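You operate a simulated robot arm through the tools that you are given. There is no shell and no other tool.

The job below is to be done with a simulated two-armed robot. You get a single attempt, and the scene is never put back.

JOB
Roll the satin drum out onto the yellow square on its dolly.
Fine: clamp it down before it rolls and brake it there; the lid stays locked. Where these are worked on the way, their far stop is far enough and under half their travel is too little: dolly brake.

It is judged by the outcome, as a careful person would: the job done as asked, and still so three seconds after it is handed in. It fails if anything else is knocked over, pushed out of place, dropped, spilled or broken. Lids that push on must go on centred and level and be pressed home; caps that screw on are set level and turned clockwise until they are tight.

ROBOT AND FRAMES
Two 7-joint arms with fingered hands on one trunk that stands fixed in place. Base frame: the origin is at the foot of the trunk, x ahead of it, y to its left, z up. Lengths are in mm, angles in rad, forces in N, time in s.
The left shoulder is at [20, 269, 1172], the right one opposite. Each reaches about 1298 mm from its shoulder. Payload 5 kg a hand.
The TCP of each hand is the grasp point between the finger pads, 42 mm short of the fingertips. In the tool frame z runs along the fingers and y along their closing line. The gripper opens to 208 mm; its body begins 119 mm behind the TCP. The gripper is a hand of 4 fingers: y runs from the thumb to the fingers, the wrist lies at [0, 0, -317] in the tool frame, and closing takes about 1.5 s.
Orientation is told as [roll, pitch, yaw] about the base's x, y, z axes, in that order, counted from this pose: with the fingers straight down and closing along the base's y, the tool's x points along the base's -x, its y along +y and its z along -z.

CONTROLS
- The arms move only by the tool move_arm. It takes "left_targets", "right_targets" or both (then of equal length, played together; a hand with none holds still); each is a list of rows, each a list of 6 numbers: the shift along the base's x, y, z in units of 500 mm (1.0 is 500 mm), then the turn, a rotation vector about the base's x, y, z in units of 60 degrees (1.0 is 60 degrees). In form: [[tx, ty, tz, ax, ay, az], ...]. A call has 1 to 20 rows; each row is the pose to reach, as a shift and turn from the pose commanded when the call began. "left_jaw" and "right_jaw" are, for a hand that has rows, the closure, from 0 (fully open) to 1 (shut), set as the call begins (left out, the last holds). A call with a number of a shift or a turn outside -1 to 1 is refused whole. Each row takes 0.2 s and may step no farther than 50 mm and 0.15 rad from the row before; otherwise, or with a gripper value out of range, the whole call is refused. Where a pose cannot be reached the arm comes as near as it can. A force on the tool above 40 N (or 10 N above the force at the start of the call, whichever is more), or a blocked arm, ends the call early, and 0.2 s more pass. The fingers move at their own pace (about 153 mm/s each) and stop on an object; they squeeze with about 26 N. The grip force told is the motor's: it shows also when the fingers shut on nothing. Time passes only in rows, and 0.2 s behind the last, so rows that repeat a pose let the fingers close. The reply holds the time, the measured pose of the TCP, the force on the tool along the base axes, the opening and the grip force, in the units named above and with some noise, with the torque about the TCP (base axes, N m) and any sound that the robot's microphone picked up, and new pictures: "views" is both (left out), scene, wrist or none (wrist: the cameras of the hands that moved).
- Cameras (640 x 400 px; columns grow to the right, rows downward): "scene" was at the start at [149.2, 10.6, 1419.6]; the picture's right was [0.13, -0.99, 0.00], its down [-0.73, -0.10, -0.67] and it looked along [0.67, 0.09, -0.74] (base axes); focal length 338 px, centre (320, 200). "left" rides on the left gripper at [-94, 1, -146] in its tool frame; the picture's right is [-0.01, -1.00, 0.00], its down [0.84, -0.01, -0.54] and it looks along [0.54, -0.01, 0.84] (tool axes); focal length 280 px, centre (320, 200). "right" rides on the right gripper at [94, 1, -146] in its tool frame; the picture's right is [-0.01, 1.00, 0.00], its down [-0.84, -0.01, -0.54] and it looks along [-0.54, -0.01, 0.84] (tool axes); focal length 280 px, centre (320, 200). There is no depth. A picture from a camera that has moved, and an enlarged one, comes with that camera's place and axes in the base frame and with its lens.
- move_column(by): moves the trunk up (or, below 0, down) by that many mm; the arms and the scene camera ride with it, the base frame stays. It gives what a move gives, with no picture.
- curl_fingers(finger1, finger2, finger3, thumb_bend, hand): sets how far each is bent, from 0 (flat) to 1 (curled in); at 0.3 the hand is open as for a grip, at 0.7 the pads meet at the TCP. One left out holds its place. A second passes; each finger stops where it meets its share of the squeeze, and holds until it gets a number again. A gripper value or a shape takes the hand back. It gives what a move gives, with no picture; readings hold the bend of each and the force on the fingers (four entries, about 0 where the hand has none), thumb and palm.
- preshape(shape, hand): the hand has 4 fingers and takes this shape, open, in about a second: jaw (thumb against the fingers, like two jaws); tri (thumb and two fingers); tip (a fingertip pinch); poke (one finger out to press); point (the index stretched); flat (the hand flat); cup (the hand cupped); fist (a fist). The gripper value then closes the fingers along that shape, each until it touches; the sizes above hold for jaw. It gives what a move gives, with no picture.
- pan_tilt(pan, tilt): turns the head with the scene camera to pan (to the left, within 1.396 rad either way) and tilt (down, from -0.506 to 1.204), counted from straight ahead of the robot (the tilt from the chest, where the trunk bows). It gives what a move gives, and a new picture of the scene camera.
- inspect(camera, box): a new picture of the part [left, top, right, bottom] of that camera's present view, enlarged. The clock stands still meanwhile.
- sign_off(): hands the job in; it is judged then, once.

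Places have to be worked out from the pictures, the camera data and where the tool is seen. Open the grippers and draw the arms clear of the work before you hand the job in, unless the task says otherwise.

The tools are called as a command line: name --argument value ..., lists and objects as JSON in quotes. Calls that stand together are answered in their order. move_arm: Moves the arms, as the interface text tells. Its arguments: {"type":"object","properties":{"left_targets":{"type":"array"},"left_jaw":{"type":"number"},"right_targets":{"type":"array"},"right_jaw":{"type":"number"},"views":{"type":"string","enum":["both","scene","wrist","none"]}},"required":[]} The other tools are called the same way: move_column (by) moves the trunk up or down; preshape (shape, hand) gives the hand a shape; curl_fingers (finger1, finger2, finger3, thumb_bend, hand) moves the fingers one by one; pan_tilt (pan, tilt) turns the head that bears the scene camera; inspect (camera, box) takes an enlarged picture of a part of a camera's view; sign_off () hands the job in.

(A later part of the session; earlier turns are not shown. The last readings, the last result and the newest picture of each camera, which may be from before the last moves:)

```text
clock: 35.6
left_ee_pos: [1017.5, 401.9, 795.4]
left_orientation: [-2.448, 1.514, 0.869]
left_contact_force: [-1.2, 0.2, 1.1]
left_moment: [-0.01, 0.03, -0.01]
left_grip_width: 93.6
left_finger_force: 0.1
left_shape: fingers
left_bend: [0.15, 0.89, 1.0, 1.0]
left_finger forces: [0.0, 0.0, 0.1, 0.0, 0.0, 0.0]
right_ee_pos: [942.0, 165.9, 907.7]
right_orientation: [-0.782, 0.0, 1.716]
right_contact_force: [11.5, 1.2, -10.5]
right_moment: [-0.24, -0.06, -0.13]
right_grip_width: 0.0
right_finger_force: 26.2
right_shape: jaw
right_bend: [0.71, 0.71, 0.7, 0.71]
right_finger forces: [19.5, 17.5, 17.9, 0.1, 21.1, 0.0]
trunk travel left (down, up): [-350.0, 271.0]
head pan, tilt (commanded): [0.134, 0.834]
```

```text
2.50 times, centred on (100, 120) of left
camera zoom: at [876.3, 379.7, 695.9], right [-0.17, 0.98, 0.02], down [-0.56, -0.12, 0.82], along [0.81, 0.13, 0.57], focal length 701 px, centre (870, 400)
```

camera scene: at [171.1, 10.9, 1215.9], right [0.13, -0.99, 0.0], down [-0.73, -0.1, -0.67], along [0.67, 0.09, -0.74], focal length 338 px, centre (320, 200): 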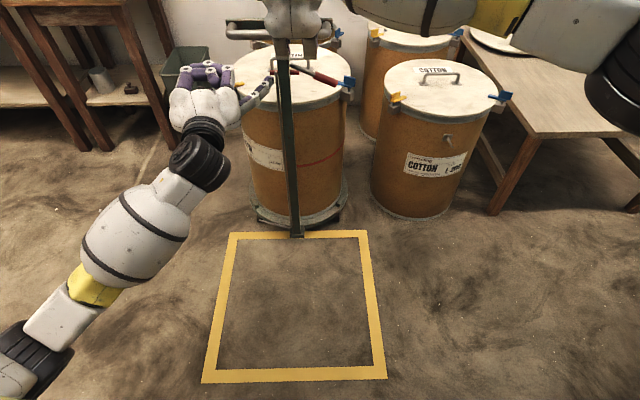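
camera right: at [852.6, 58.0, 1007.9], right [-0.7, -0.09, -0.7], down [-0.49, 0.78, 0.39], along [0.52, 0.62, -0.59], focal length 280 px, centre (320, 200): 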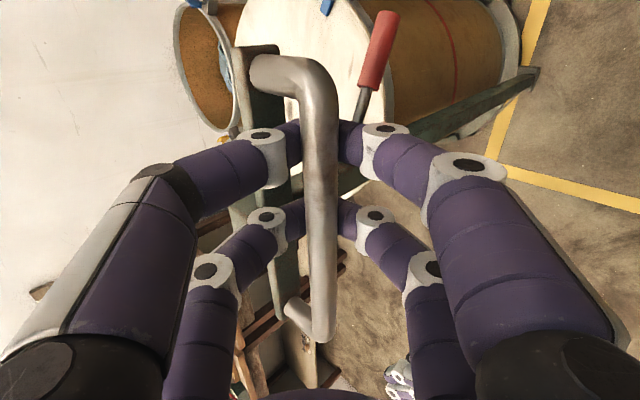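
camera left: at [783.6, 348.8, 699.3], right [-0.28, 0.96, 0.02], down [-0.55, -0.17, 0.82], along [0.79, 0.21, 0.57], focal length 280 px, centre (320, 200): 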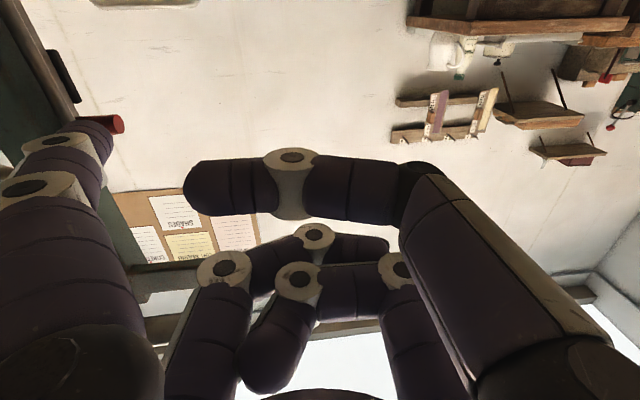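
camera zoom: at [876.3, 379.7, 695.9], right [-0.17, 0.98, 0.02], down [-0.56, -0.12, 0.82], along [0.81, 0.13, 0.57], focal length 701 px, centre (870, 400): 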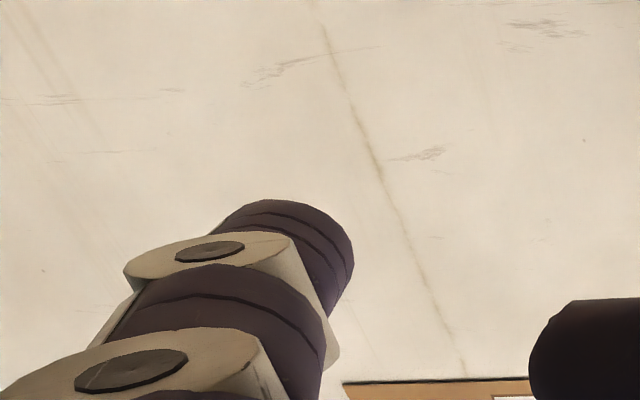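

The clamp arm has swung past its balance point and dropped toward the lid on its own. I look closely at where it sits now.

inspect --camera "scene" --box '[275, 70, 315, 100]'

inspect --camera "right" --box '[260, 60, 440, 200]'

```text
13.33 times, centred on (295, 85) of scene
camera zoom: at [171.1, 10.9, 1215.9], right [0.13, -0.99, 0.0], down [-0.73, -0.1, -0.67], along [0.67, 0.09, -0.74], focal length 4509 px, centre (653, 1733)
```

zoom: 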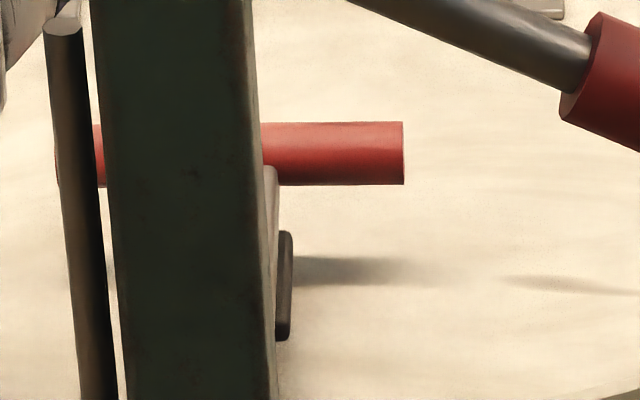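

```text
2.86 times, centred on (350, 130) of right
camera zoom: at [852.5, 58.1, 1007.9], right [-0.7, -0.09, -0.7], down [-0.49, 0.78, 0.39], along [0.52, 0.62, -0.59], focal length 801 px, centre (234, 400)
```

zoom: 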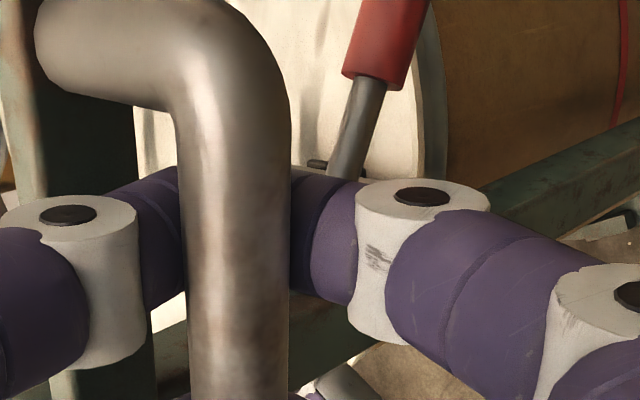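

The arm lies over the lid with its pad near or on it. I bring the pointer above the T-bar's left end so I can press it down firmly.

move_arm --left_targets '[[0.02, 0.0, 0, 0, 0, 0.04], [0.04, -0.004, -0.01, 0, 0, 0.085], [0.055, -0.009, -0.025, 0, 0, 0.126], [0.067, -0.013, -0.04, 0, 0, 0.167], [0.067, -0.013, -0.04, 0, 0, 0.167]]' --views "both"

inspect --camera "scene" --box '[240, 40, 320, 100]'

```text
clock: 36.8
left_ee_pos: [1050.2, 395.3, 774.9]
left_orientation: [-2.443, 1.514, 1.052]
left_contact_force: [0.0, 0.6, -0.1]
left_moment: [0.05, 0.01, 0.04]
left_grip_width: 93.3
left_finger_force: 0.1
left_shape: fingers
left_bend: [0.15, 0.89, 1.0, 1.0]
left_finger forces: [0.1, 0.0, 0.0, 0.0, 0.1, 0.2]
right_ee_pos: [941.2, 165.5, 905.6]
right_orientation: [-0.784, 0.0, 1.715]
right_contact_force: [10.9, 2.0, -11.0]
right_moment: [-0.27, -0.05, -0.14]
right_grip_width: 0.1
right_finger_force: 25.7
right_shape: jaw
right_bend: [0.71, 0.71, 0.7, 0.71]
right_finger forces: [19.4, 17.3, 17.8, 0.0, 21.1, 0.1]
trunk travel left (down, up): [-350.0, 271.0]
head pan, tilt (commanded): [0.134, 0.834]
camera scene: at [171.1, 10.8, 1215.9], right [0.13, -0.99, 0.0], down [-0.73, -0.1, -0.67], along [0.67, 0.09, -0.74], focal length 338 px, centre (320, 200)
camera left: at [915.7, 349.2, 675.2], right [-0.34, 0.94, 0.02], down [-0.53, -0.21, 0.82], along [0.77, 0.27, 0.57], focal length 280 px, centre (320, 200)
```

scene: 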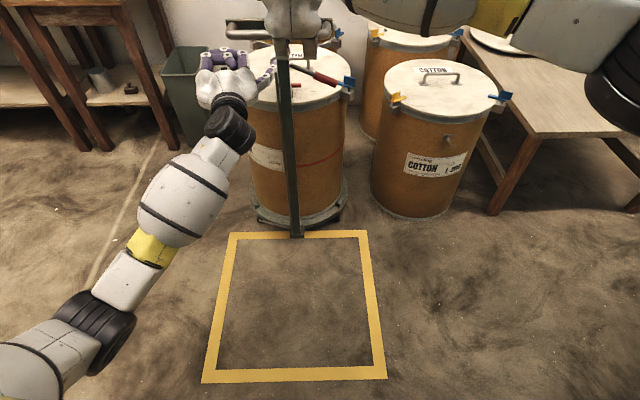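
left: 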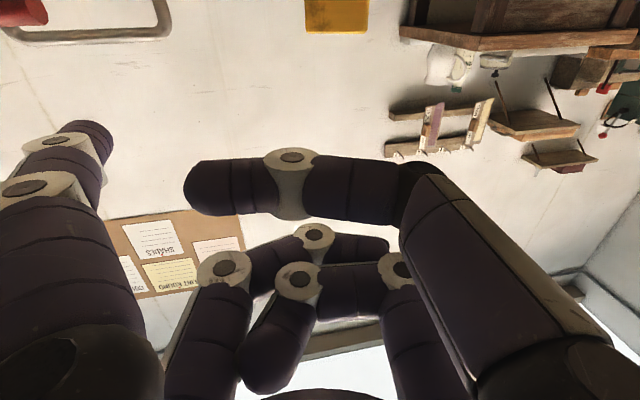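

```text
6.67 times, centred on (280, 70) of scene
camera zoom: at [171.1, 10.8, 1215.9], right [0.13, -0.99, 0.0], down [-0.73, -0.1, -0.67], along [0.67, 0.09, -0.74], focal length 2255 px, centre (587, 1067)
```

zoom: 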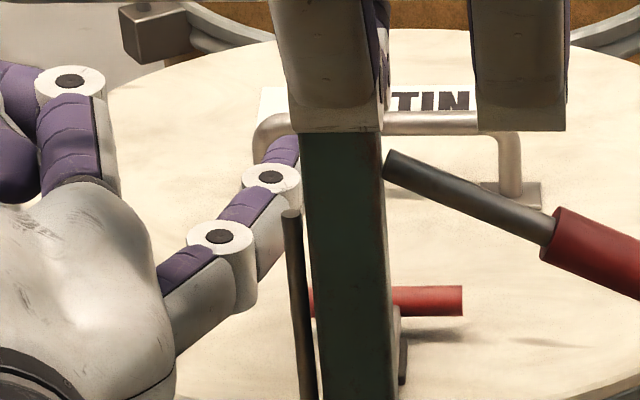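

The T-bar is still sinking slowly under its own weight, now near z≈675. I place the fingertip over its left end and lower gradually to press.

move_arm --left_targets '[[0.02, -0.022, -0.02, 0, 0, 0], [0.02, -0.024, -0.06, 0, 0, 0], [0.02, -0.024, -0.085, 0, 0, 0], [0.02, -0.024, -0.1, 0, 0, 0]]' --views "both"

inspect --camera "scene" --box '[240, 40, 320, 100]'

```text
clock: 37.8
left_ee_pos: [1060.0, 381.9, 726.1]
left_orientation: [-2.466, 1.514, 1.025]
left_contact_force: [0.8, -0.2, 2.1]
left_moment: [-0.21, -0.11, -0.01]
left_grip_width: 93.5
left_finger_force: 0.6
left_shape: fingers
left_bend: [0.15, 0.89, 1.0, 1.0]
left_finger forces: [1.7, 0.1, 0.0, 0.1, 0.0, 0.1]
right_ee_pos: [941.7, 166.4, 905.2]
right_orientation: [-0.783, 0.0, 1.716]
right_contact_force: [12.5, 3.5, -11.7]
right_moment: [-0.26, -0.06, -0.14]
right_grip_width: 0.3
right_finger_force: 26.1
right_shape: jaw
right_bend: [0.71, 0.71, 0.7, 0.71]
right_finger forces: [19.6, 17.6, 17.7, 0.0, 20.8, 0.1]
trunk travel left (down, up): [-350.0, 271.0]
head pan, tilt (commanded): [0.134, 0.834]
camera scene: at [171.1, 10.8, 1215.9], right [0.13, -0.99, 0.0], down [-0.73, -0.1, -0.67], along [0.67, 0.09, -0.74], focal length 338 px, centre (320, 200)
camera left: at [926.5, 336.5, 626.6], right [-0.34, 0.94, 0.02], down [-0.53, -0.21, 0.82], along [0.77, 0.27, 0.57], focal length 280 px, centre (320, 200)
```

scene: 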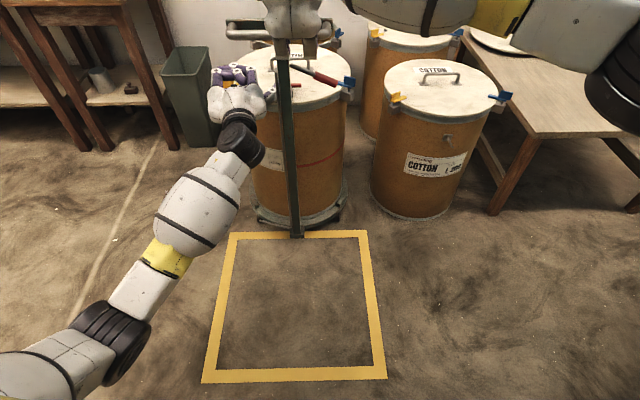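
left: 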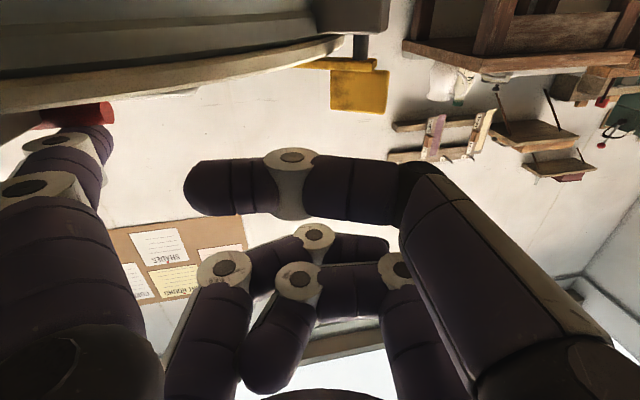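

```text
6.67 times, centred on (280, 70) of scene
camera zoom: at [171.1, 10.8, 1215.9], right [0.13, -0.99, 0.0], down [-0.73, -0.1, -0.67], along [0.67, 0.09, -0.74], focal length 2255 px, centre (587, 1067)
```

zoom: 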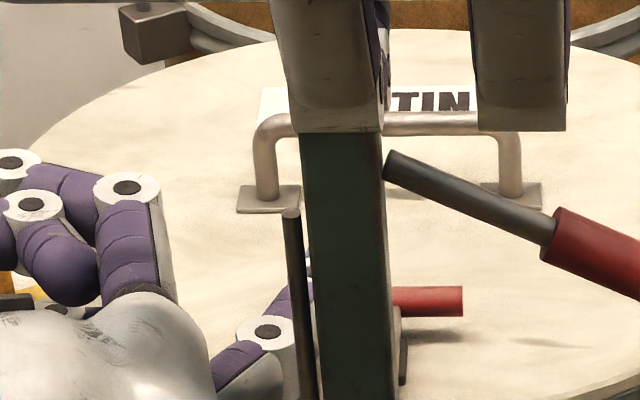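

The fingertip touches the T-bar (1.7 N) and the T-bar has stopped moving. I press down further in small steps to feel whether there is any travel left.

move_arm --left_targets '[[0, 0, -0.008, 0, 0, 0], [0, 0, -0.016, 0, 0, 0], [0, 0, -0.024, 0, 0, 0], [0, 0, -0.032, 0, 0, 0], [0, 0, -0.032, 0, 0, 0]]' --views "wrist"

inspect --camera "scene" --box '[240, 40, 320, 100]'

inspect --camera "left" --box '[0, 40, 200, 200]'

```text
clock: 38.7
left_ee_pos: [1060.0, 382.4, 722.9]
left_orientation: [-2.695, 1.509, 0.795]
left_contact_force: [-0.1, 0.3, 10.0]
left_moment: [-1.22, -0.55, 0.03]
left_grip_width: 93.2
left_finger_force: 4.3
left_shape: fingers
left_bend: [0.15, 0.89, 1.0, 1.0]
left_finger forces: [9.6, 0.0, 0.1, 0.0, 0.0, 0.0]
right_ee_pos: [941.7, 166.6, 904.2]
right_orientation: [-0.781, 0.002, 1.715]
right_contact_force: [14.4, 5.8, -7.2]
right_moment: [-0.22, -0.11, -0.04]
right_grip_width: 0.0
right_finger_force: 25.2
right_shape: jaw
right_bend: [0.71, 0.71, 0.7, 0.71]
right_finger forces: [0.0, 17.1, 17.5, 0.0, 22.7, 0.0]
trunk travel left (down, up): [-350.0, 271.0]
head pan, tilt (commanded): [0.134, 0.834]
stopped in row 4 (left hand): the force on the tool passed its limit at 43 N (the readings are from after the stop); the commanded pose is now the measured one
camera left: at [926.5, 336.4, 622.2], right [-0.34, 0.94, 0.01], down [-0.55, -0.21, 0.81], along [0.77, 0.27, 0.58], focal length 280 px, centre (320, 200)
```

left: 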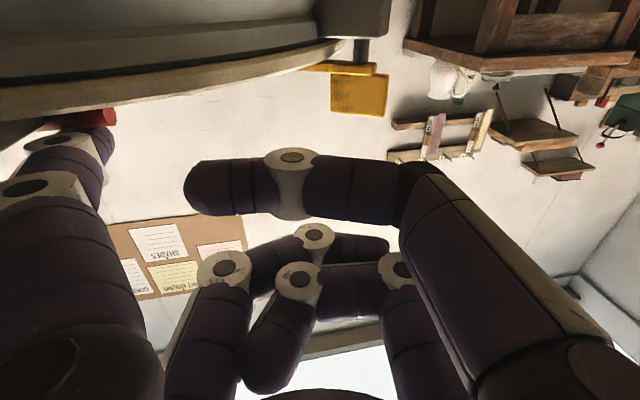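

```text
6.67 times, centred on (280, 70) of scene
camera zoom: at [170.2, 10.9, 1216.0], right [0.13, -0.99, 0.0], down [-0.73, -0.1, -0.67], along [0.67, 0.09, -0.74], focal length 2255 px, centre (587, 1067)
```

zoom: 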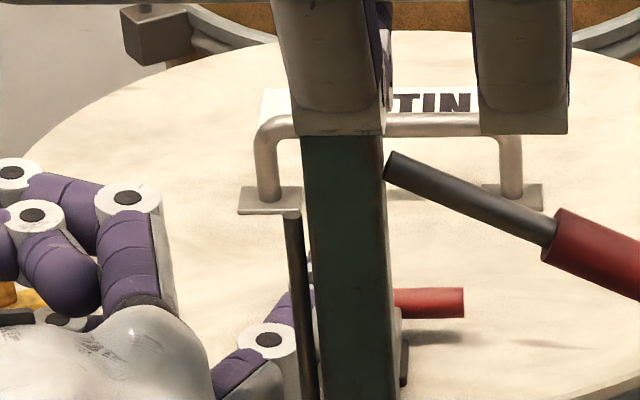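

```text
2.50 times, centred on (100, 120) of left
camera zoom: at [926.5, 336.4, 622.2], right [-0.34, 0.94, 0.01], down [-0.55, -0.21, 0.81], along [0.77, 0.27, 0.58], focal length 701 px, centre (870, 400)
```

zoom: 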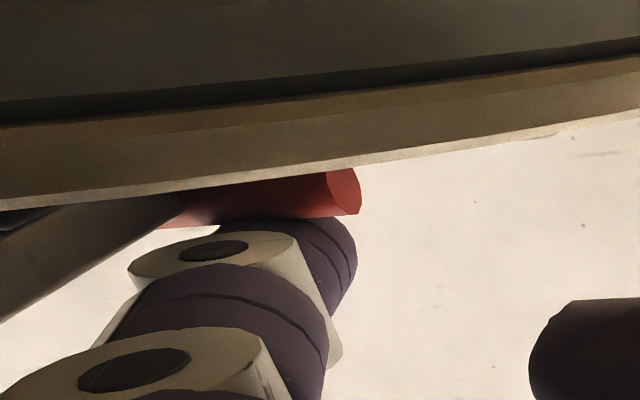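

The arm is hard against its stop: force passed 40 N with no further travel, so the clamp is down on the lid. I lift the left finger off and draw it back, then check that the clamp stays down.

move_arm --left_targets '[[0, 0.01, 0.04, 0, 0, 0], [0, 0.03, 0.09, 0, 0, 0], [-0.08, 0.05, 0.09, 0, 0, 0], [-0.16, 0.09, 0.08, 0, 0, 0], [-0.24, 0.13, 0.06, 0, 0, 0], [-0.33, 0.17, 0.04, 0, 0, 0], [-0.41, 0.21, 0.02, 0, 0, 0], [-0.41, 0.21, 0.02, 0, 0, 0]]' --views "both"

inspect --camera "scene" --box '[240, 40, 320, 100]'

inspect --camera "left" --box '[0, 0, 240, 150]'

```text
refused: row 6 steps farther than a row can; nothing moved
```

```text
6.67 times, centred on (280, 70) of scene
camera zoom: at [170.2, 10.9, 1216.0], right [0.13, -0.99, 0.0], down [-0.73, -0.1, -0.67], along [0.67, 0.09, -0.74], focal length 2255 px, centre (587, 1067)
```

zoom: 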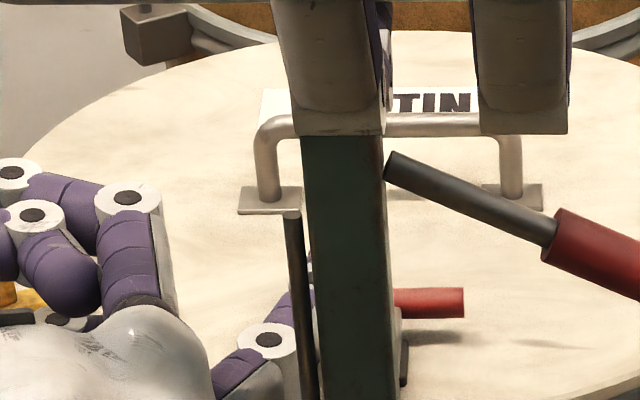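

```text
2.67 times, centred on (120, 75) of left
camera zoom: at [926.5, 336.4, 622.2], right [-0.34, 0.94, 0.01], down [-0.55, -0.21, 0.81], along [0.77, 0.27, 0.58], focal length 748 px, centre (853, 533)
```

zoom: 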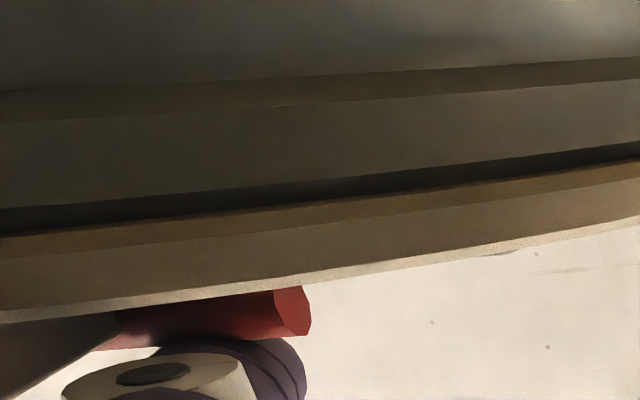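

A row step was slightly too long, so I repeat the retreat with smaller steps.

move_arm --left_targets '[[0, 0.01, 0.04, 0, 0, 0], [0, 0.03, 0.09, 0, 0, 0], [-0.07, 0.05, 0.09, 0, 0, 0], [-0.14, 0.09, 0.08, 0, 0, 0], [-0.21, 0.13, 0.06, 0, 0, 0], [-0.28, 0.17, 0.04, 0, 0, 0], [-0.35, 0.21, 0.02, 0, 0, 0], [-0.35, 0.21, 0.02, 0, 0, 0]]' --views "both"

inspect --camera "scene" --box '[240, 40, 320, 100]'

inspect --camera "left" --box '[0, 0, 240, 150]'

```text
clock: 40.5
left_ee_pos: [886.4, 488.7, 729.5]
left_orientation: [-2.637, 1.511, 0.852]
left_contact_force: [-0.6, 0.3, -0.8]
left_moment: [0.02, -0.02, -0.06]
left_grip_width: 93.7
left_finger_force: 0.0
left_shape: fingers
left_bend: [0.15, 0.89, 1.0, 1.0]
left_finger forces: [0.0, 0.0, 0.0, 0.0, 0.0, 0.0]
right_ee_pos: [942.1, 165.0, 903.6]
right_orientation: [-0.781, 0.001, 1.715]
right_contact_force: [12.8, 4.7, -8.7]
right_moment: [-0.29, -0.08, -0.11]
right_grip_width: 0.0
right_finger_force: 25.8
right_shape: jaw
right_bend: [0.71, 0.71, 0.71, 0.71]
right_finger forces: [0.1, 16.6, 17.3, 0.0, 0.1, 0.1]
trunk travel left (down, up): [-350.0, 271.0]
head pan, tilt (commanded): [0.134, 0.834]
camera scene: at [171.0, 11.2, 1215.9], right [0.13, -0.99, 0.0], down [-0.73, -0.1, -0.67], along [0.67, 0.09, -0.74], focal length 338 px, centre (320, 200)
camera left: at [752.0, 442.3, 628.9], right [-0.34, 0.94, 0.01], down [-0.54, -0.21, 0.81], along [0.77, 0.27, 0.58], focal length 280 px, centre (320, 200)
```

scene: 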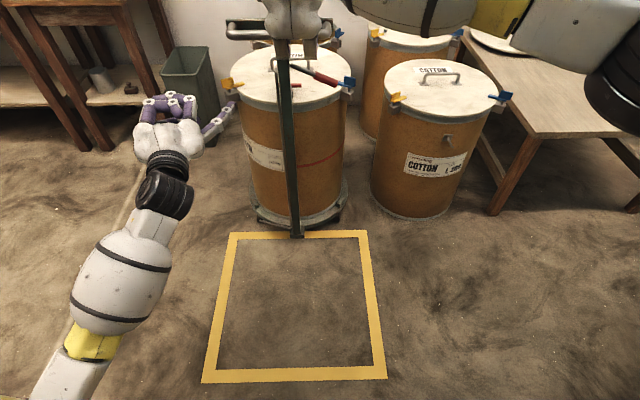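
left: 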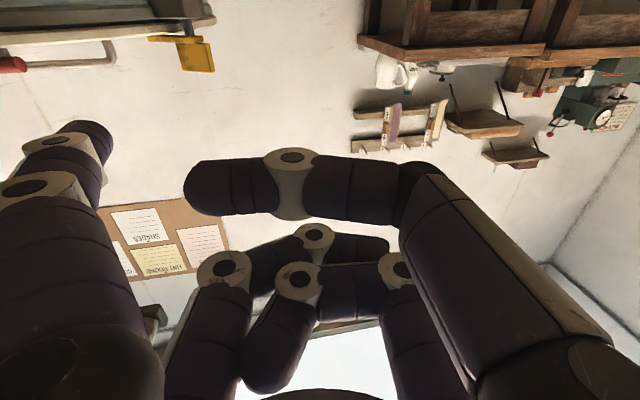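

```text
6.67 times, centred on (280, 70) of scene
camera zoom: at [171.0, 11.2, 1215.9], right [0.13, -0.99, 0.0], down [-0.73, -0.1, -0.67], along [0.67, 0.09, -0.74], focal length 2255 px, centre (587, 1067)
```

zoom: 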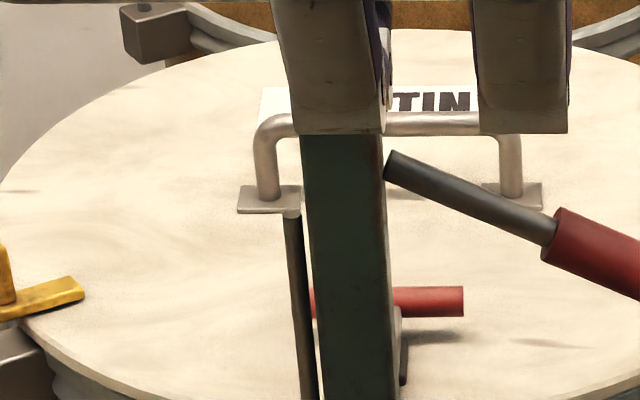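

```text
2.67 times, centred on (120, 75) of left
camera zoom: at [752.0, 442.3, 628.9], right [-0.34, 0.94, 0.01], down [-0.54, -0.21, 0.81], along [0.77, 0.27, 0.58], focal length 748 px, centre (853, 533)
```

zoom: 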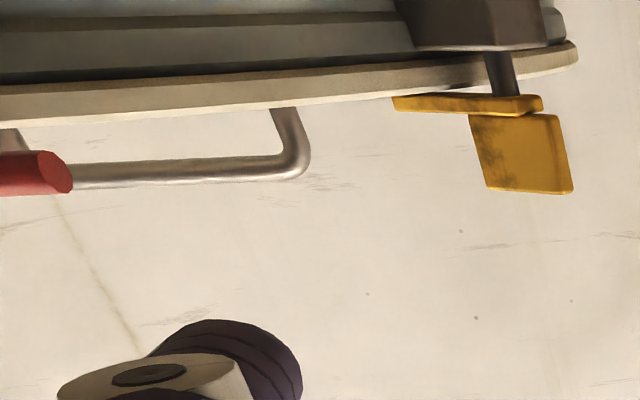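

The clamp stays down on its own. I take the left hand well out of the dolly's path and, in the same call, give the handle a first gentle 25 mm pull along the dolly axis to see whether it rolls.

move_arm --left_targets '[[-0.06, 0.06, 0, 0, 0, 0], [-0.12, 0.12, 0, 0, 0, 0], [-0.18, 0.18, 0.02, 0, 0, 0], [-0.24, 0.24, 0.04, 0, 0, 0], [-0.3, 0.3, 0.05, 0, 0, 0], [-0.36, 0.36, 0.05, 0, 0, 0]]' --right_targets '[[-0.005, -0.0008, 0, 0, 0, 0], [-0.012, -0.002, 0, 0, 0, 0], [-0.02, -0.003, 0, 0, 0, 0], [-0.03, -0.0047, 0, 0, 0, 0], [-0.04, -0.0063, 0, 0, 0, 0], [-0.05, -0.0078, 0, 0, 0, 0]]' --views "both"

```text
clock: 41.1
left_ee_pos: [842.4, 532.6, 731.2]
left_orientation: [-2.616, 1.513, 0.874]
left_contact_force: [1.5, -0.6, -1.0]
left_moment: [-0.01, -0.01, 0.22]
left_grip_width: 93.3
left_finger_force: 0.0
left_shape: fingers
left_bend: [0.15, 0.89, 1.0, 1.0]
left_finger forces: [0.0, 0.1, 0.0, 0.0, 0.0, 0.0]
right_ee_pos: [941.3, 164.8, 902.9]
right_orientation: [-0.786, -0.004, 1.715]
right_contact_force: [27.1, 16.8, -10.4]
right_moment: [-0.18, -0.15, 0.03]
right_grip_width: 0.1
right_finger_force: 25.7
right_shape: jaw
right_bend: [0.71, 0.71, 0.7, 0.71]
right_finger forces: [0.0, 20.0, 20.2, 0.1, 26.0, 0.0]
trunk travel left (down, up): [-350.0, 271.0]
head pan, tilt (commanded): [0.134, 0.834]
stopped in row 2 (right hand): the force on the tool passed its limit at 46 N (the readings are from after the stop); the commanded pose is now the measured one
camera scene: at [172.6, 10.6, 1215.6], right [0.13, -0.99, 0.0], down [-0.74, -0.1, -0.67], along [0.66, 0.09, -0.74], focal length 338 px, centre (320, 200)
camera right: at [851.4, 56.9, 1005.1], right [-0.7, -0.09, -0.71], down [-0.49, 0.78, 0.39], along [0.52, 0.62, -0.59], focal length 280 px, centre (320, 200)
camera left: at [708.2, 485.6, 629.3], right [-0.34, 0.94, 0.01], down [-0.54, -0.21, 0.81], along [0.77, 0.27, 0.58], focal length 280 px, centre (320, 200)
```

scene: 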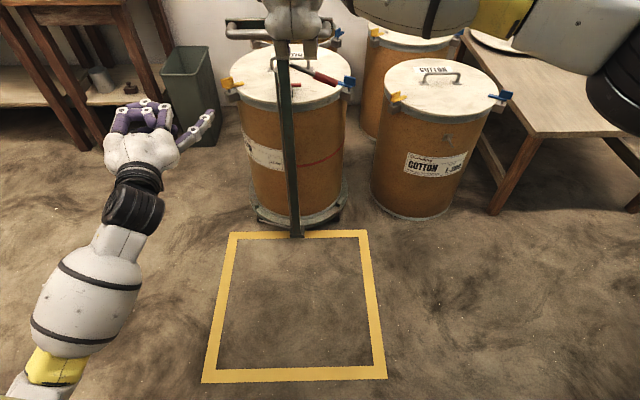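
right: 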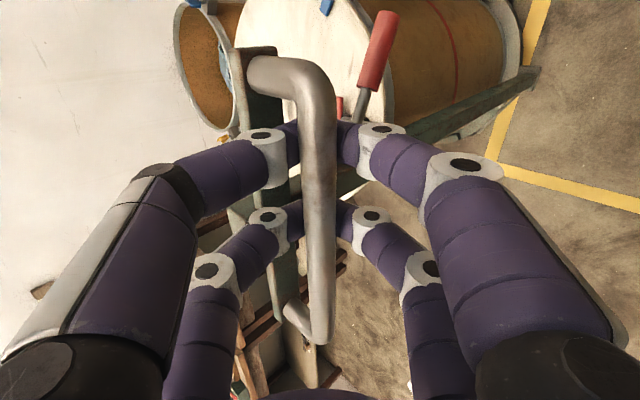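
left: 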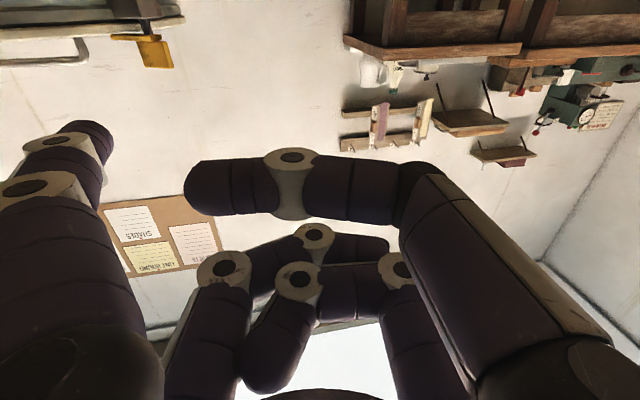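

The dolly does not budge at 46 N, so the brake must be on now. The lever has to be released before rolling and reset afterwards. I let go of the handle (opening slightly so the digits clear the crossbar) and back the right hand out.

move_arm --right_targets '[[0.006, 0.001, 0, 0, 0, 0], [0.006, 0.001, 0, 0, 0, 0], [0.006, 0.001, 0, 0, 0, 0]]' --right_jaw 0.85 --views "none"

move_arm --right_targets '[[-0.03, -0.004, 0.03, 0, 0, 0], [-0.07, -0.01, 0.07, 0, 0, 0], [-0.12, -0.018, 0.12, 0, 0, 0], [-0.19, -0.05, 0.15, 0, 0, 0], [-0.26, -0.1, 0.15, 0, 0, 0], [-0.33, -0.15, 0.13, 0, 0, 0], [-0.36, -0.2, 0.1, 0, 0, 0]]' --left_targets '[[-0.06, 0.06, 0, 0, 0, 0], [-0.12, 0.12, 0, 0, 0, 0], [-0.18, 0.18, 0.02, 0, 0, 0], [-0.24, 0.24, 0.04, 0, 0, 0], [-0.3, 0.3, 0.05, 0, 0, 0], [-0.3, 0.3, 0.05, 0, 0, 0], [-0.3, 0.3, 0.05, 0, 0, 0]]' --views "both"

```text
clock: 41.9
left_ee_pos: [839.7, 533.0, 731.9]
left_orientation: [-2.645, 1.509, 0.845]
left_contact_force: [-0.7, 0.0, 0.5]
left_moment: [-0.01, 0.01, -0.02]
left_grip_width: 93.3
left_finger_force: 0.2
left_shape: fingers
left_bend: [0.15, 0.89, 1.0, 1.0]
left_finger forces: [0.0, 0.0, 0.0, 0.1, 0.0, 0.0]
right_ee_pos: [941.1, 165.4, 907.3]
right_orientation: [-0.785, -0.002, 1.715]
right_contact_force: [-4.9, -1.8, 1.0]
right_moment: [0.03, -0.05, 0.0]
right_grip_width: 30.7
right_finger_force: 0.1
right_shape: jaw
right_bend: [0.72, 0.72, 0.73, 0.7]
right_finger forces: [0.0, 0.0, 3.2, 0.1, 2.0, 0.0]
trunk travel left (down, up): [-350.0, 271.0]
head pan, tilt (commanded): [0.134, 0.834]
```

```text
clock: 43.5
left_ee_pos: [688.0, 682.1, 757.0]
left_orientation: [-2.647, 1.513, 0.841]
left_contact_force: [0.8, -0.8, -0.2]
left_moment: [0.0, 0.01, 0.04]
left_grip_width: 93.4
left_finger_force: 0.1
left_shape: fingers
left_bend: [0.15, 0.89, 1.0, 1.0]
left_finger forces: [0.0, 0.0, 0.1, 0.1, 0.1, 0.1]
right_ee_pos: [761.7, 65.1, 955.8]
right_orientation: [-0.785, -0.002, 1.713]
right_contact_force: [0.1, -0.5, -0.1]
right_moment: [-0.02, 0.03, -0.02]
right_grip_width: 31.5
right_finger_force: 0.2
right_shape: jaw
right_bend: [0.72, 0.72, 0.72, 0.7]
right_finger forces: [0.0, 0.0, 0.0, 0.0, 0.1, 0.0]
trunk travel left (down, up): [-350.0, 271.0]
head pan, tilt (commanded): [0.134, 0.834]
camera scene: at [170.0, 10.9, 1216.0], right [0.13, -0.99, 0.0], down [-0.73, -0.1, -0.67], along [0.67, 0.09, -0.74], focal length 338 px, centre (320, 200)
camera right: at [672.4, -43.7, 1058.5], right [-0.7, -0.09, -0.71], down [-0.49, 0.78, 0.39], along [0.52, 0.62, -0.59], focal length 280 px, centre (320, 200)
camera left: at [554.7, 635.7, 656.8], right [-0.34, 0.94, 0.01], down [-0.54, -0.21, 0.81], along [0.77, 0.27, 0.58], focal length 280 px, centre (320, 200)
```

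scene: 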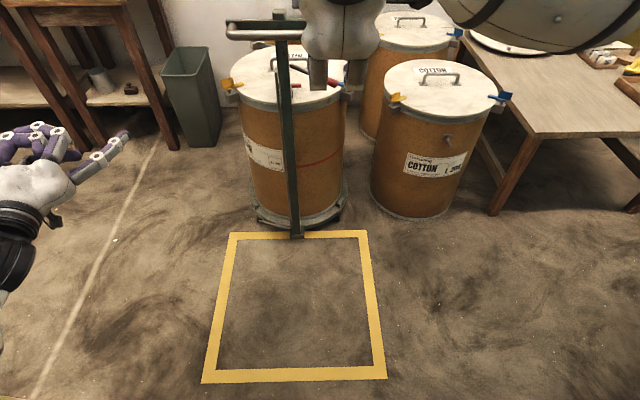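
right: 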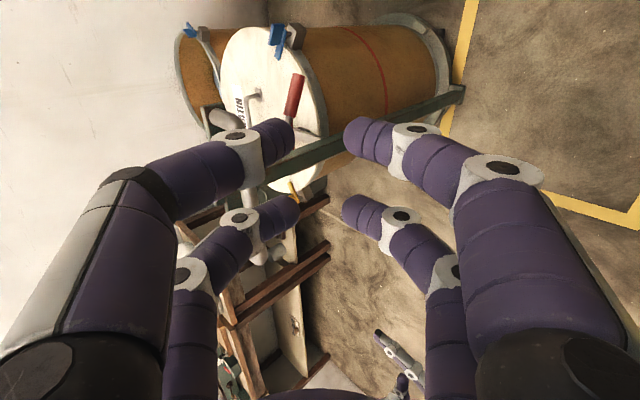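
left: 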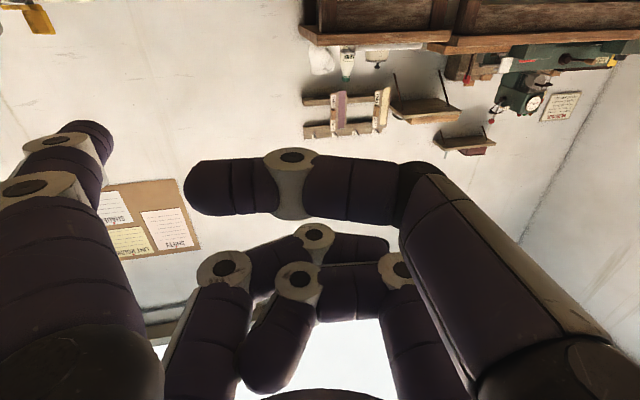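

The handle is released cleanly. From here the right camera can show the clamp from the right side and the lever's root, so I zoom in on both.

inspect --camera "right" --box '[220, 20, 360, 200]'

inspect --camera "scene" --box '[270, 40, 350, 100]'

```text
2.22 times, centred on (290, 110) of right
camera zoom: at [672.4, -43.7, 1058.5], right [-0.7, -0.09, -0.71], down [-0.49, 0.78, 0.39], along [0.52, 0.62, -0.59], focal length 623 px, centre (387, 400)
```

zoom: 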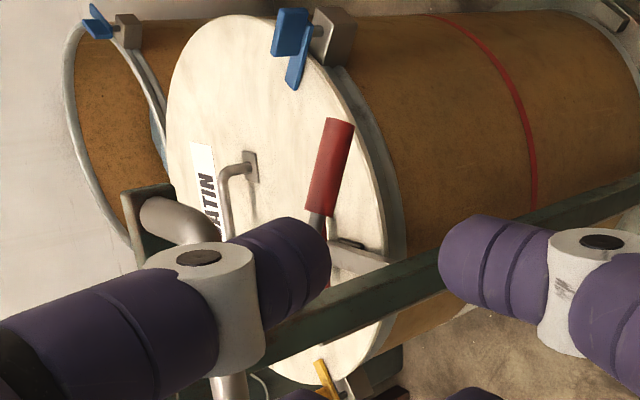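

```text
6.67 times, centred on (310, 70) of scene
camera zoom: at [170.0, 10.9, 1216.0], right [0.13, -0.99, 0.0], down [-0.73, -0.1, -0.67], along [0.67, 0.09, -0.74], focal length 2255 px, centre (387, 1067)
```

zoom: 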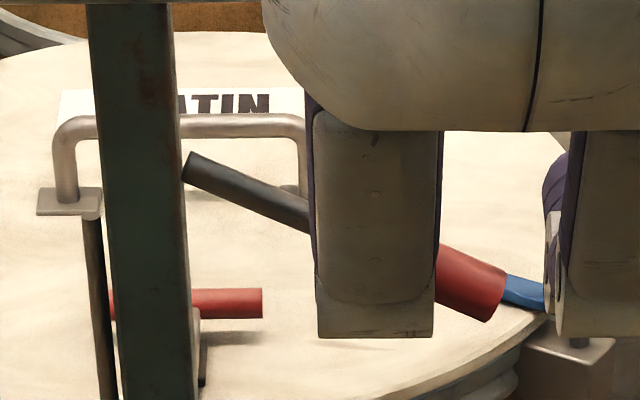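

The clamp arm lies down across the lid edge. Now I reorient the right hand, fingers forward with finger 1 at its lower left, in two steps in free space.

move_arm --right_targets '[[0, -0.017, -0.01, 0.1026, -0.0443, -0.0587], [0, -0.034, -0.02, 0.2051, -0.0886, -0.1174], [0, -0.051, -0.03, 0.3077, -0.1329, -0.1761], [0, -0.068, -0.04, 0.4103, -0.1771, -0.2349], [0, -0.085, -0.05, 0.5129, -0.2214, -0.2936], [0, -0.102, -0.06, 0.6154, -0.2657, -0.3523], [0, -0.12, -0.07, 0.718, -0.31, -0.411]]' --views "none"

move_arm --right_targets '[[0.01, -0.017, -0.03, 0.1026, -0.0443, -0.0587], [0.02, -0.034, -0.06, 0.2051, -0.0886, -0.1174], [0.03, -0.051, -0.09, 0.3077, -0.1329, -0.1761], [0.04, -0.068, -0.12, 0.4103, -0.1771, -0.2349], [0.05, -0.085, -0.15, 0.5129, -0.2214, -0.2936], [0.06, -0.102, -0.18, 0.6154, -0.2657, -0.3523], [0.07, -0.12, -0.2, 0.718, -0.31, -0.411], [0.07, -0.12, -0.2, 0.718, -0.31, -0.411]]' --views "both"

```text
clock: 45.1
left_ee_pos: [689.2, 681.6, 758.5]
left_orientation: [-2.652, 1.509, 0.836]
left_contact_force: [0.4, 0.6, 0.9]
left_moment: [-0.01, 0.12, -0.05]
left_grip_width: 93.6
left_finger_force: 0.1
left_shape: fingers
left_bend: [0.15, 0.89, 1.0, 1.0]
left_finger forces: [0.1, 0.1, 0.0, 0.1, 0.0, 0.1]
right_ee_pos: [761.5, 5.4, 922.4]
right_orientation: [-1.113, -0.764, 1.39]
right_contact_force: [-0.1, 1.1, 0.2]
right_moment: [-0.01, -0.05, -0.08]
right_grip_width: 31.1
right_finger_force: 0.3
right_shape: jaw
right_bend: [0.72, 0.72, 0.72, 0.7]
right_finger forces: [0.1, 0.1, 0.1, 0.0, 0.0, 0.0]
trunk travel left (down, up): [-350.0, 271.0]
head pan, tilt (commanded): [0.134, 0.834]
```

```text
clock: 46.9
left_ee_pos: [688.0, 681.9, 757.1]
left_orientation: [-2.645, 1.513, 0.844]
left_contact_force: [0.9, 1.4, -0.5]
left_moment: [0.04, -0.01, -0.01]
left_grip_width: 93.2
left_finger_force: 0.0
left_shape: fingers
left_bend: [0.15, 0.89, 1.0, 1.0]
left_finger forces: [0.1, 0.1, 0.1, 0.0, 0.0, 0.1]
right_ee_pos: [809.6, -50.8, 952.9]
right_orientation: [-0.797, -1.304, 0.7]
right_contact_force: [-0.1, 0.3, 0.3]
right_moment: [0.0, 0.0, -0.04]
right_grip_width: 31.2
right_finger_force: 0.1
right_shape: jaw
right_bend: [0.72, 0.72, 0.72, 0.7]
right_finger forces: [0.0, 0.1, 0.0, 0.1, 0.0, 0.0]
right hand out of reach, approached as far as the arm can: row 3, 4, 5, 6, 7, 8
trunk travel left (down, up): [-350.0, 271.0]
head pan, tilt (commanded): [0.134, 0.834]
camera scene: at [170.0, 10.9, 1216.1], right [0.13, -0.99, 0.0], down [-0.73, -0.1, -0.67], along [0.67, 0.09, -0.74], focal length 338 px, centre (320, 200)
camera right: at [648.3, -50.0, 888.7], right [0.08, 0.98, -0.17], down [-0.36, 0.19, 0.91], along [0.93, -0.01, 0.37], focal length 280 px, centre (320, 200)
```

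scene: 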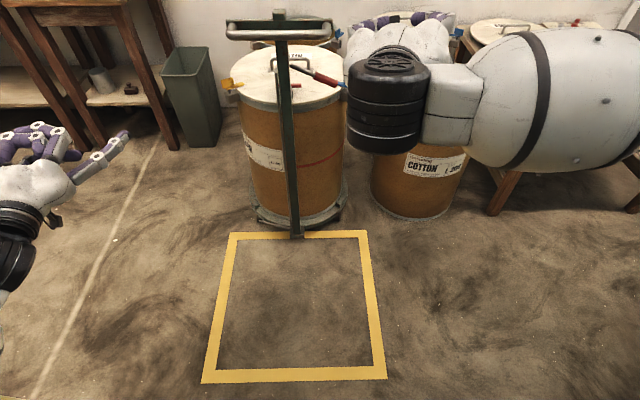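
right: 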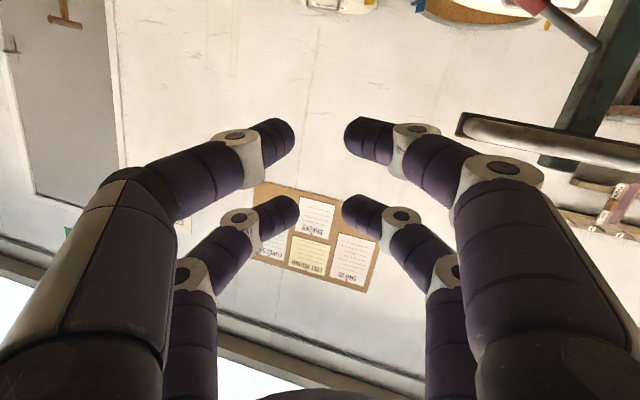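

The hand is nearly in the wanted orientation but higher than planned because of an arm limit. I try lowering it without any further turning.

move_arm --right_targets '[[0, -0.01, -0.06, 0, 0, 0], [0, -0.02, -0.12, 0, 0, 0], [0, -0.03, -0.18, 0, 0, 0], [0, -0.04, -0.24, 0, 0, 0], [0, -0.04, -0.3, 0, 0, 0], [0, -0.04, -0.3, 0, 0, 0]]' --views "none"

curl_fingers --hand "right" --finger1 0.15 --finger2 1.0 --finger3 1.0 --thumb_bend 1.0

inspect --camera "right" --box '[0, 0, 640, 400]'

inspect --camera "scene" --box '[220, 0, 540, 200]'

```text
clock: 48.3
left_ee_pos: [688.0, 683.5, 757.1]
left_orientation: [-2.641, 1.512, 0.847]
left_contact_force: [0.7, -0.4, -0.4]
left_moment: [0.01, -0.06, 0.0]
left_grip_width: 93.6
left_finger_force: 0.0
left_shape: fingers
left_bend: [0.15, 0.89, 1.0, 1.0]
left_finger forces: [0.0, 0.0, 0.0, 0.0, 0.1, 0.0]
right_ee_pos: [819.9, -70.5, 870.2]
right_orientation: [-0.7, -1.213, 0.617]
right_contact_force: [1.0, -0.2, -0.7]
right_moment: [0.03, 0.0, 0.0]
right_grip_width: 31.1
right_finger_force: 0.0
right_shape: jaw
right_bend: [0.72, 0.72, 0.72, 0.7]
right_finger forces: [0.0, 0.0, 0.1, 0.0, 0.0, 0.1]
right hand out of reach, approached as far as the arm can: row 1, 2, 3, 4, 5, 6
trunk travel left (down, up): [-350.0, 271.0]
head pan, tilt (commanded): [0.134, 0.834]
```

```text
clock: 49.3
left_ee_pos: [688.3, 682.7, 757.7]
left_orientation: [-2.642, 1.511, 0.846]
left_contact_force: [-0.4, 0.2, 0.3]
left_moment: [0.01, 0.01, 0.0]
left_grip_width: 93.4
left_finger_force: 0.0
left_shape: fingers
left_bend: [0.15, 0.89, 1.0, 1.0]
left_finger forces: [0.0, 0.1, 0.0, 0.0, 0.1, 0.0]
right_ee_pos: [821.4, -69.4, 870.5]
right_orientation: [-0.7, -1.214, 0.616]
right_contact_force: [0.1, 1.2, -0.5]
right_moment: [0.03, -0.01, 0.01]
right_grip_width: 93.2
right_finger_force: 0.1
right_shape: fingers
right_bend: [0.15, 0.75, 0.75, 1.0]
right_finger forces: [0.0, 0.0, 0.0, 0.1, 0.0, 0.1]
trunk travel left (down, up): [-350.0, 271.0]
head pan, tilt (commanded): [0.134, 0.834]
```

```text
1.00 times, centred on (320, 200) of right (not enlarged: the box is as wide or as high as the picture)
camera zoom: at [654.5, -71.1, 820.7], right [0.06, 0.98, -0.21], down [-0.28, 0.22, 0.94], along [0.96, 0.01, 0.28], focal length 280 px, centre (320, 200)
```

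zoom: 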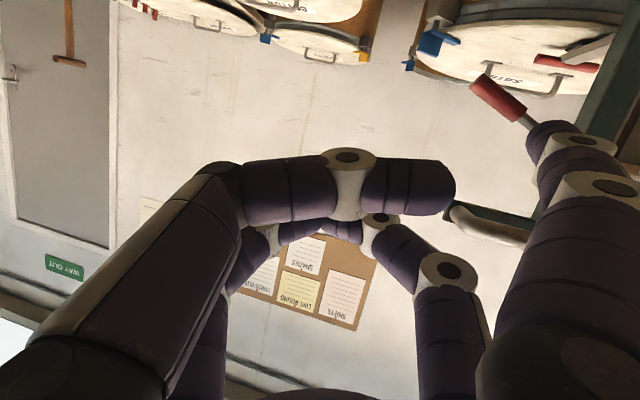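

```text
2.00 times, centred on (380, 100) of scene
camera zoom: at [170.0, 10.6, 1216.1], right [0.13, -0.99, 0.0], down [-0.73, -0.1, -0.67], along [0.67, 0.09, -0.74], focal length 676 px, centre (200, 400)
```

zoom: 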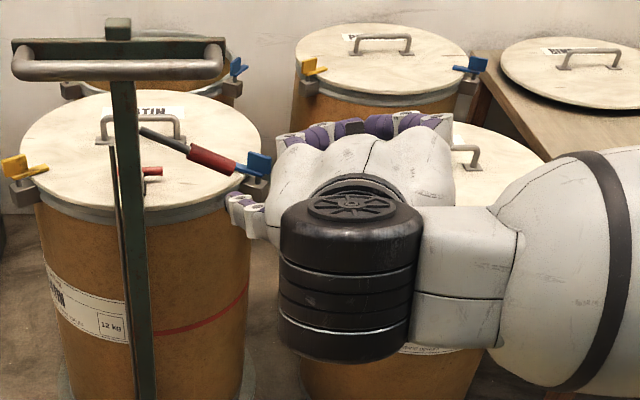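

Finger 1 is out on the right hand's left side, as intended, but the arm can't go lower at this trunk height. Lowering the trunk 100 mm carries both hands down, and there is free space below each.

move_column --by -100

inspect --camera "right" --box '[320, 0, 640, 200]'

inspect --camera "scene" --box '[200, 0, 520, 200]'

```text
clock: 50.6
left_ee_pos: [689.3, 682.3, 658.2]
left_orientation: [-2.656, 1.51, 0.832]
left_contact_force: [-0.2, -0.1, 1.3]
left_moment: [-0.02, 0.09, -0.03]
left_grip_width: 93.6
left_finger_force: 0.0
left_shape: fingers
left_bend: [0.15, 0.89, 1.0, 1.0]
left_finger forces: [0.0, 0.0, 0.0, 0.1, 0.0, 0.1]
right_ee_pos: [820.0, -74.0, 771.1]
right_orientation: [-0.7, -1.213, 0.613]
right_contact_force: [0.1, -0.2, 0.7]
right_moment: [0.02, 0.06, 0.0]
right_grip_width: 93.4
right_finger_force: 0.1
right_shape: fingers
right_bend: [0.15, 0.75, 0.75, 1.0]
right_finger forces: [0.1, 0.0, 0.0, 0.0, 0.1, 0.1]
trunk travel left (down, up): [-250.0, 371.0]
head pan, tilt (commanded): [0.134, 0.834]
```

```text
2.00 times, centred on (480, 100) of right
camera zoom: at [653.8, -76.2, 722.1], right [0.06, 0.98, -0.21], down [-0.27, 0.22, 0.94], along [0.96, 0.01, 0.28], focal length 561 px, centre (0, 400)
```

zoom: 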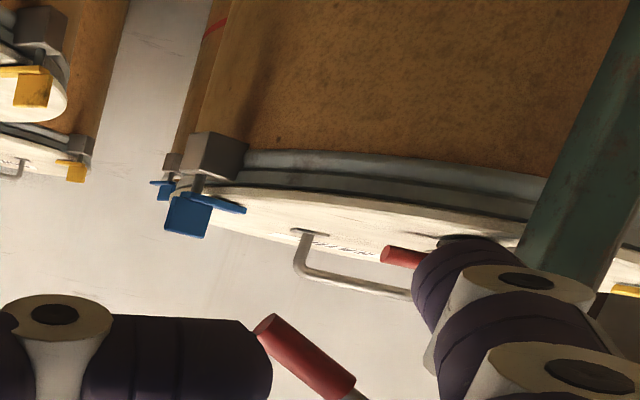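

```text
2.00 times, centred on (360, 100) of scene
camera zoom: at [202.0, 10.6, 1110.3], right [0.13, -0.99, 0.0], down [-0.73, -0.1, -0.67], along [0.67, 0.09, -0.74], focal length 676 px, centre (240, 400)
```

zoom: 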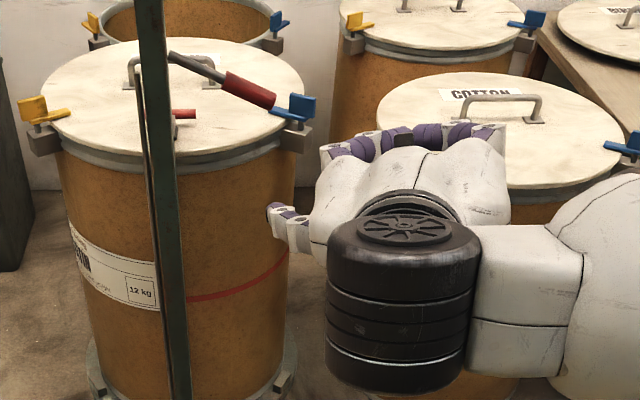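

The pointer tip is near (849, 55, 702), just below lever height. I move it forward toward the underside of the red grip, watching how the arm follows.

move_arm --right_targets '[[0.08, 0.01, 0, 0, 0, 0], [0.16, 0.02, 0, 0, 0, 0], [0.22, 0.04, 0, 0, 0, 0], [0.22, 0.04, 0, 0, 0, 0]]' --views "both"

inspect --camera "scene" --box '[240, 0, 400, 100]'

```text
clock: 51.6
left_ee_pos: [690.8, 681.7, 656.7]
left_orientation: [-2.641, 1.512, 0.848]
left_contact_force: [0.5, 0.4, 0.1]
left_moment: [-0.02, -0.02, -0.03]
left_grip_width: 93.4
left_finger_force: 0.1
left_shape: fingers
left_bend: [0.15, 0.89, 1.0, 1.0]
left_finger forces: [0.0, 0.0, 0.1, 0.1, 0.0, 0.0]
right_ee_pos: [931.3, -54.0, 769.2]
right_orientation: [-0.697, -1.212, 0.614]
right_contact_force: [-0.4, -0.7, -1.2]
right_moment: [0.02, 0.0, -0.01]
right_grip_width: 93.2
right_finger_force: 0.0
right_shape: fingers
right_bend: [0.15, 0.75, 0.75, 1.0]
right_finger forces: [0.0, 0.0, 0.0, 0.0, 0.1, 0.0]
trunk travel left (down, up): [-250.0, 371.0]
head pan, tilt (commanded): [0.134, 0.834]
camera scene: at [202.6, 10.8, 1109.8], right [0.13, -0.99, 0.0], down [-0.73, -0.1, -0.67], along [0.67, 0.09, -0.74], focal length 338 px, centre (320, 200)
camera right: at [764.6, -56.1, 720.5], right [0.06, 0.98, -0.21], down [-0.27, 0.22, 0.94], along [0.96, 0.01, 0.28], focal length 280 px, centre (320, 200)
```

scene: 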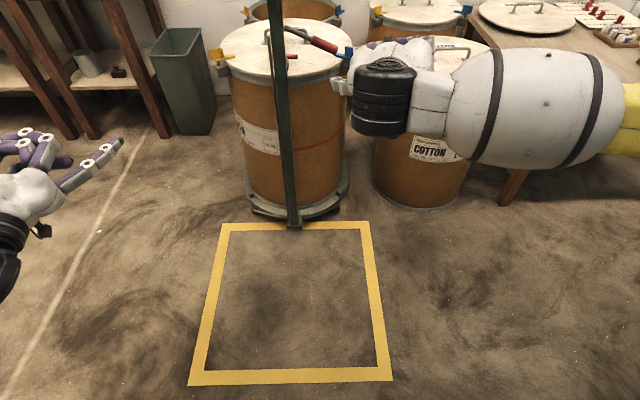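
right: 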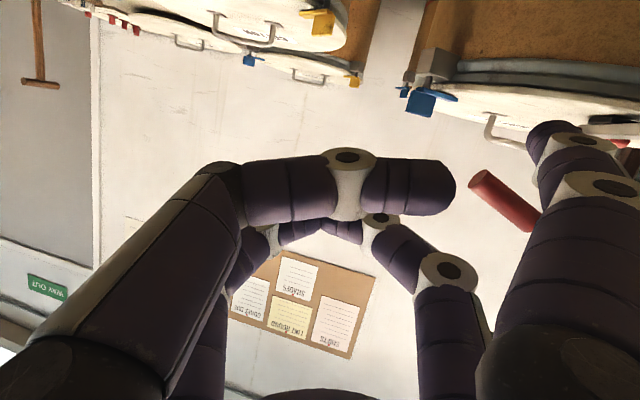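

```text
4.00 times, centred on (320, 50) of scene
camera zoom: at [202.6, 10.8, 1109.8], right [0.13, -0.99, 0.0], down [-0.73, -0.1, -0.67], along [0.67, 0.09, -0.74], focal length 1353 px, centre (320, 800)
```

zoom: 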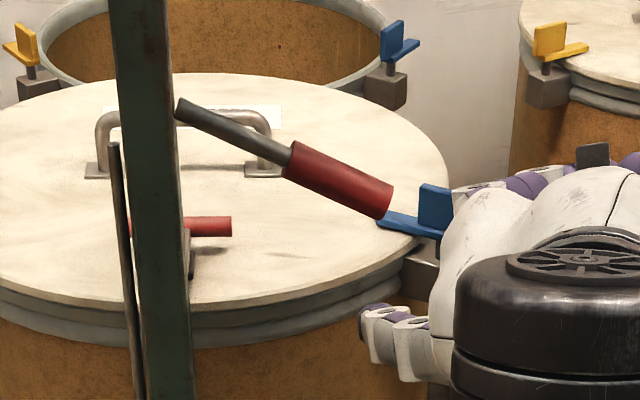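

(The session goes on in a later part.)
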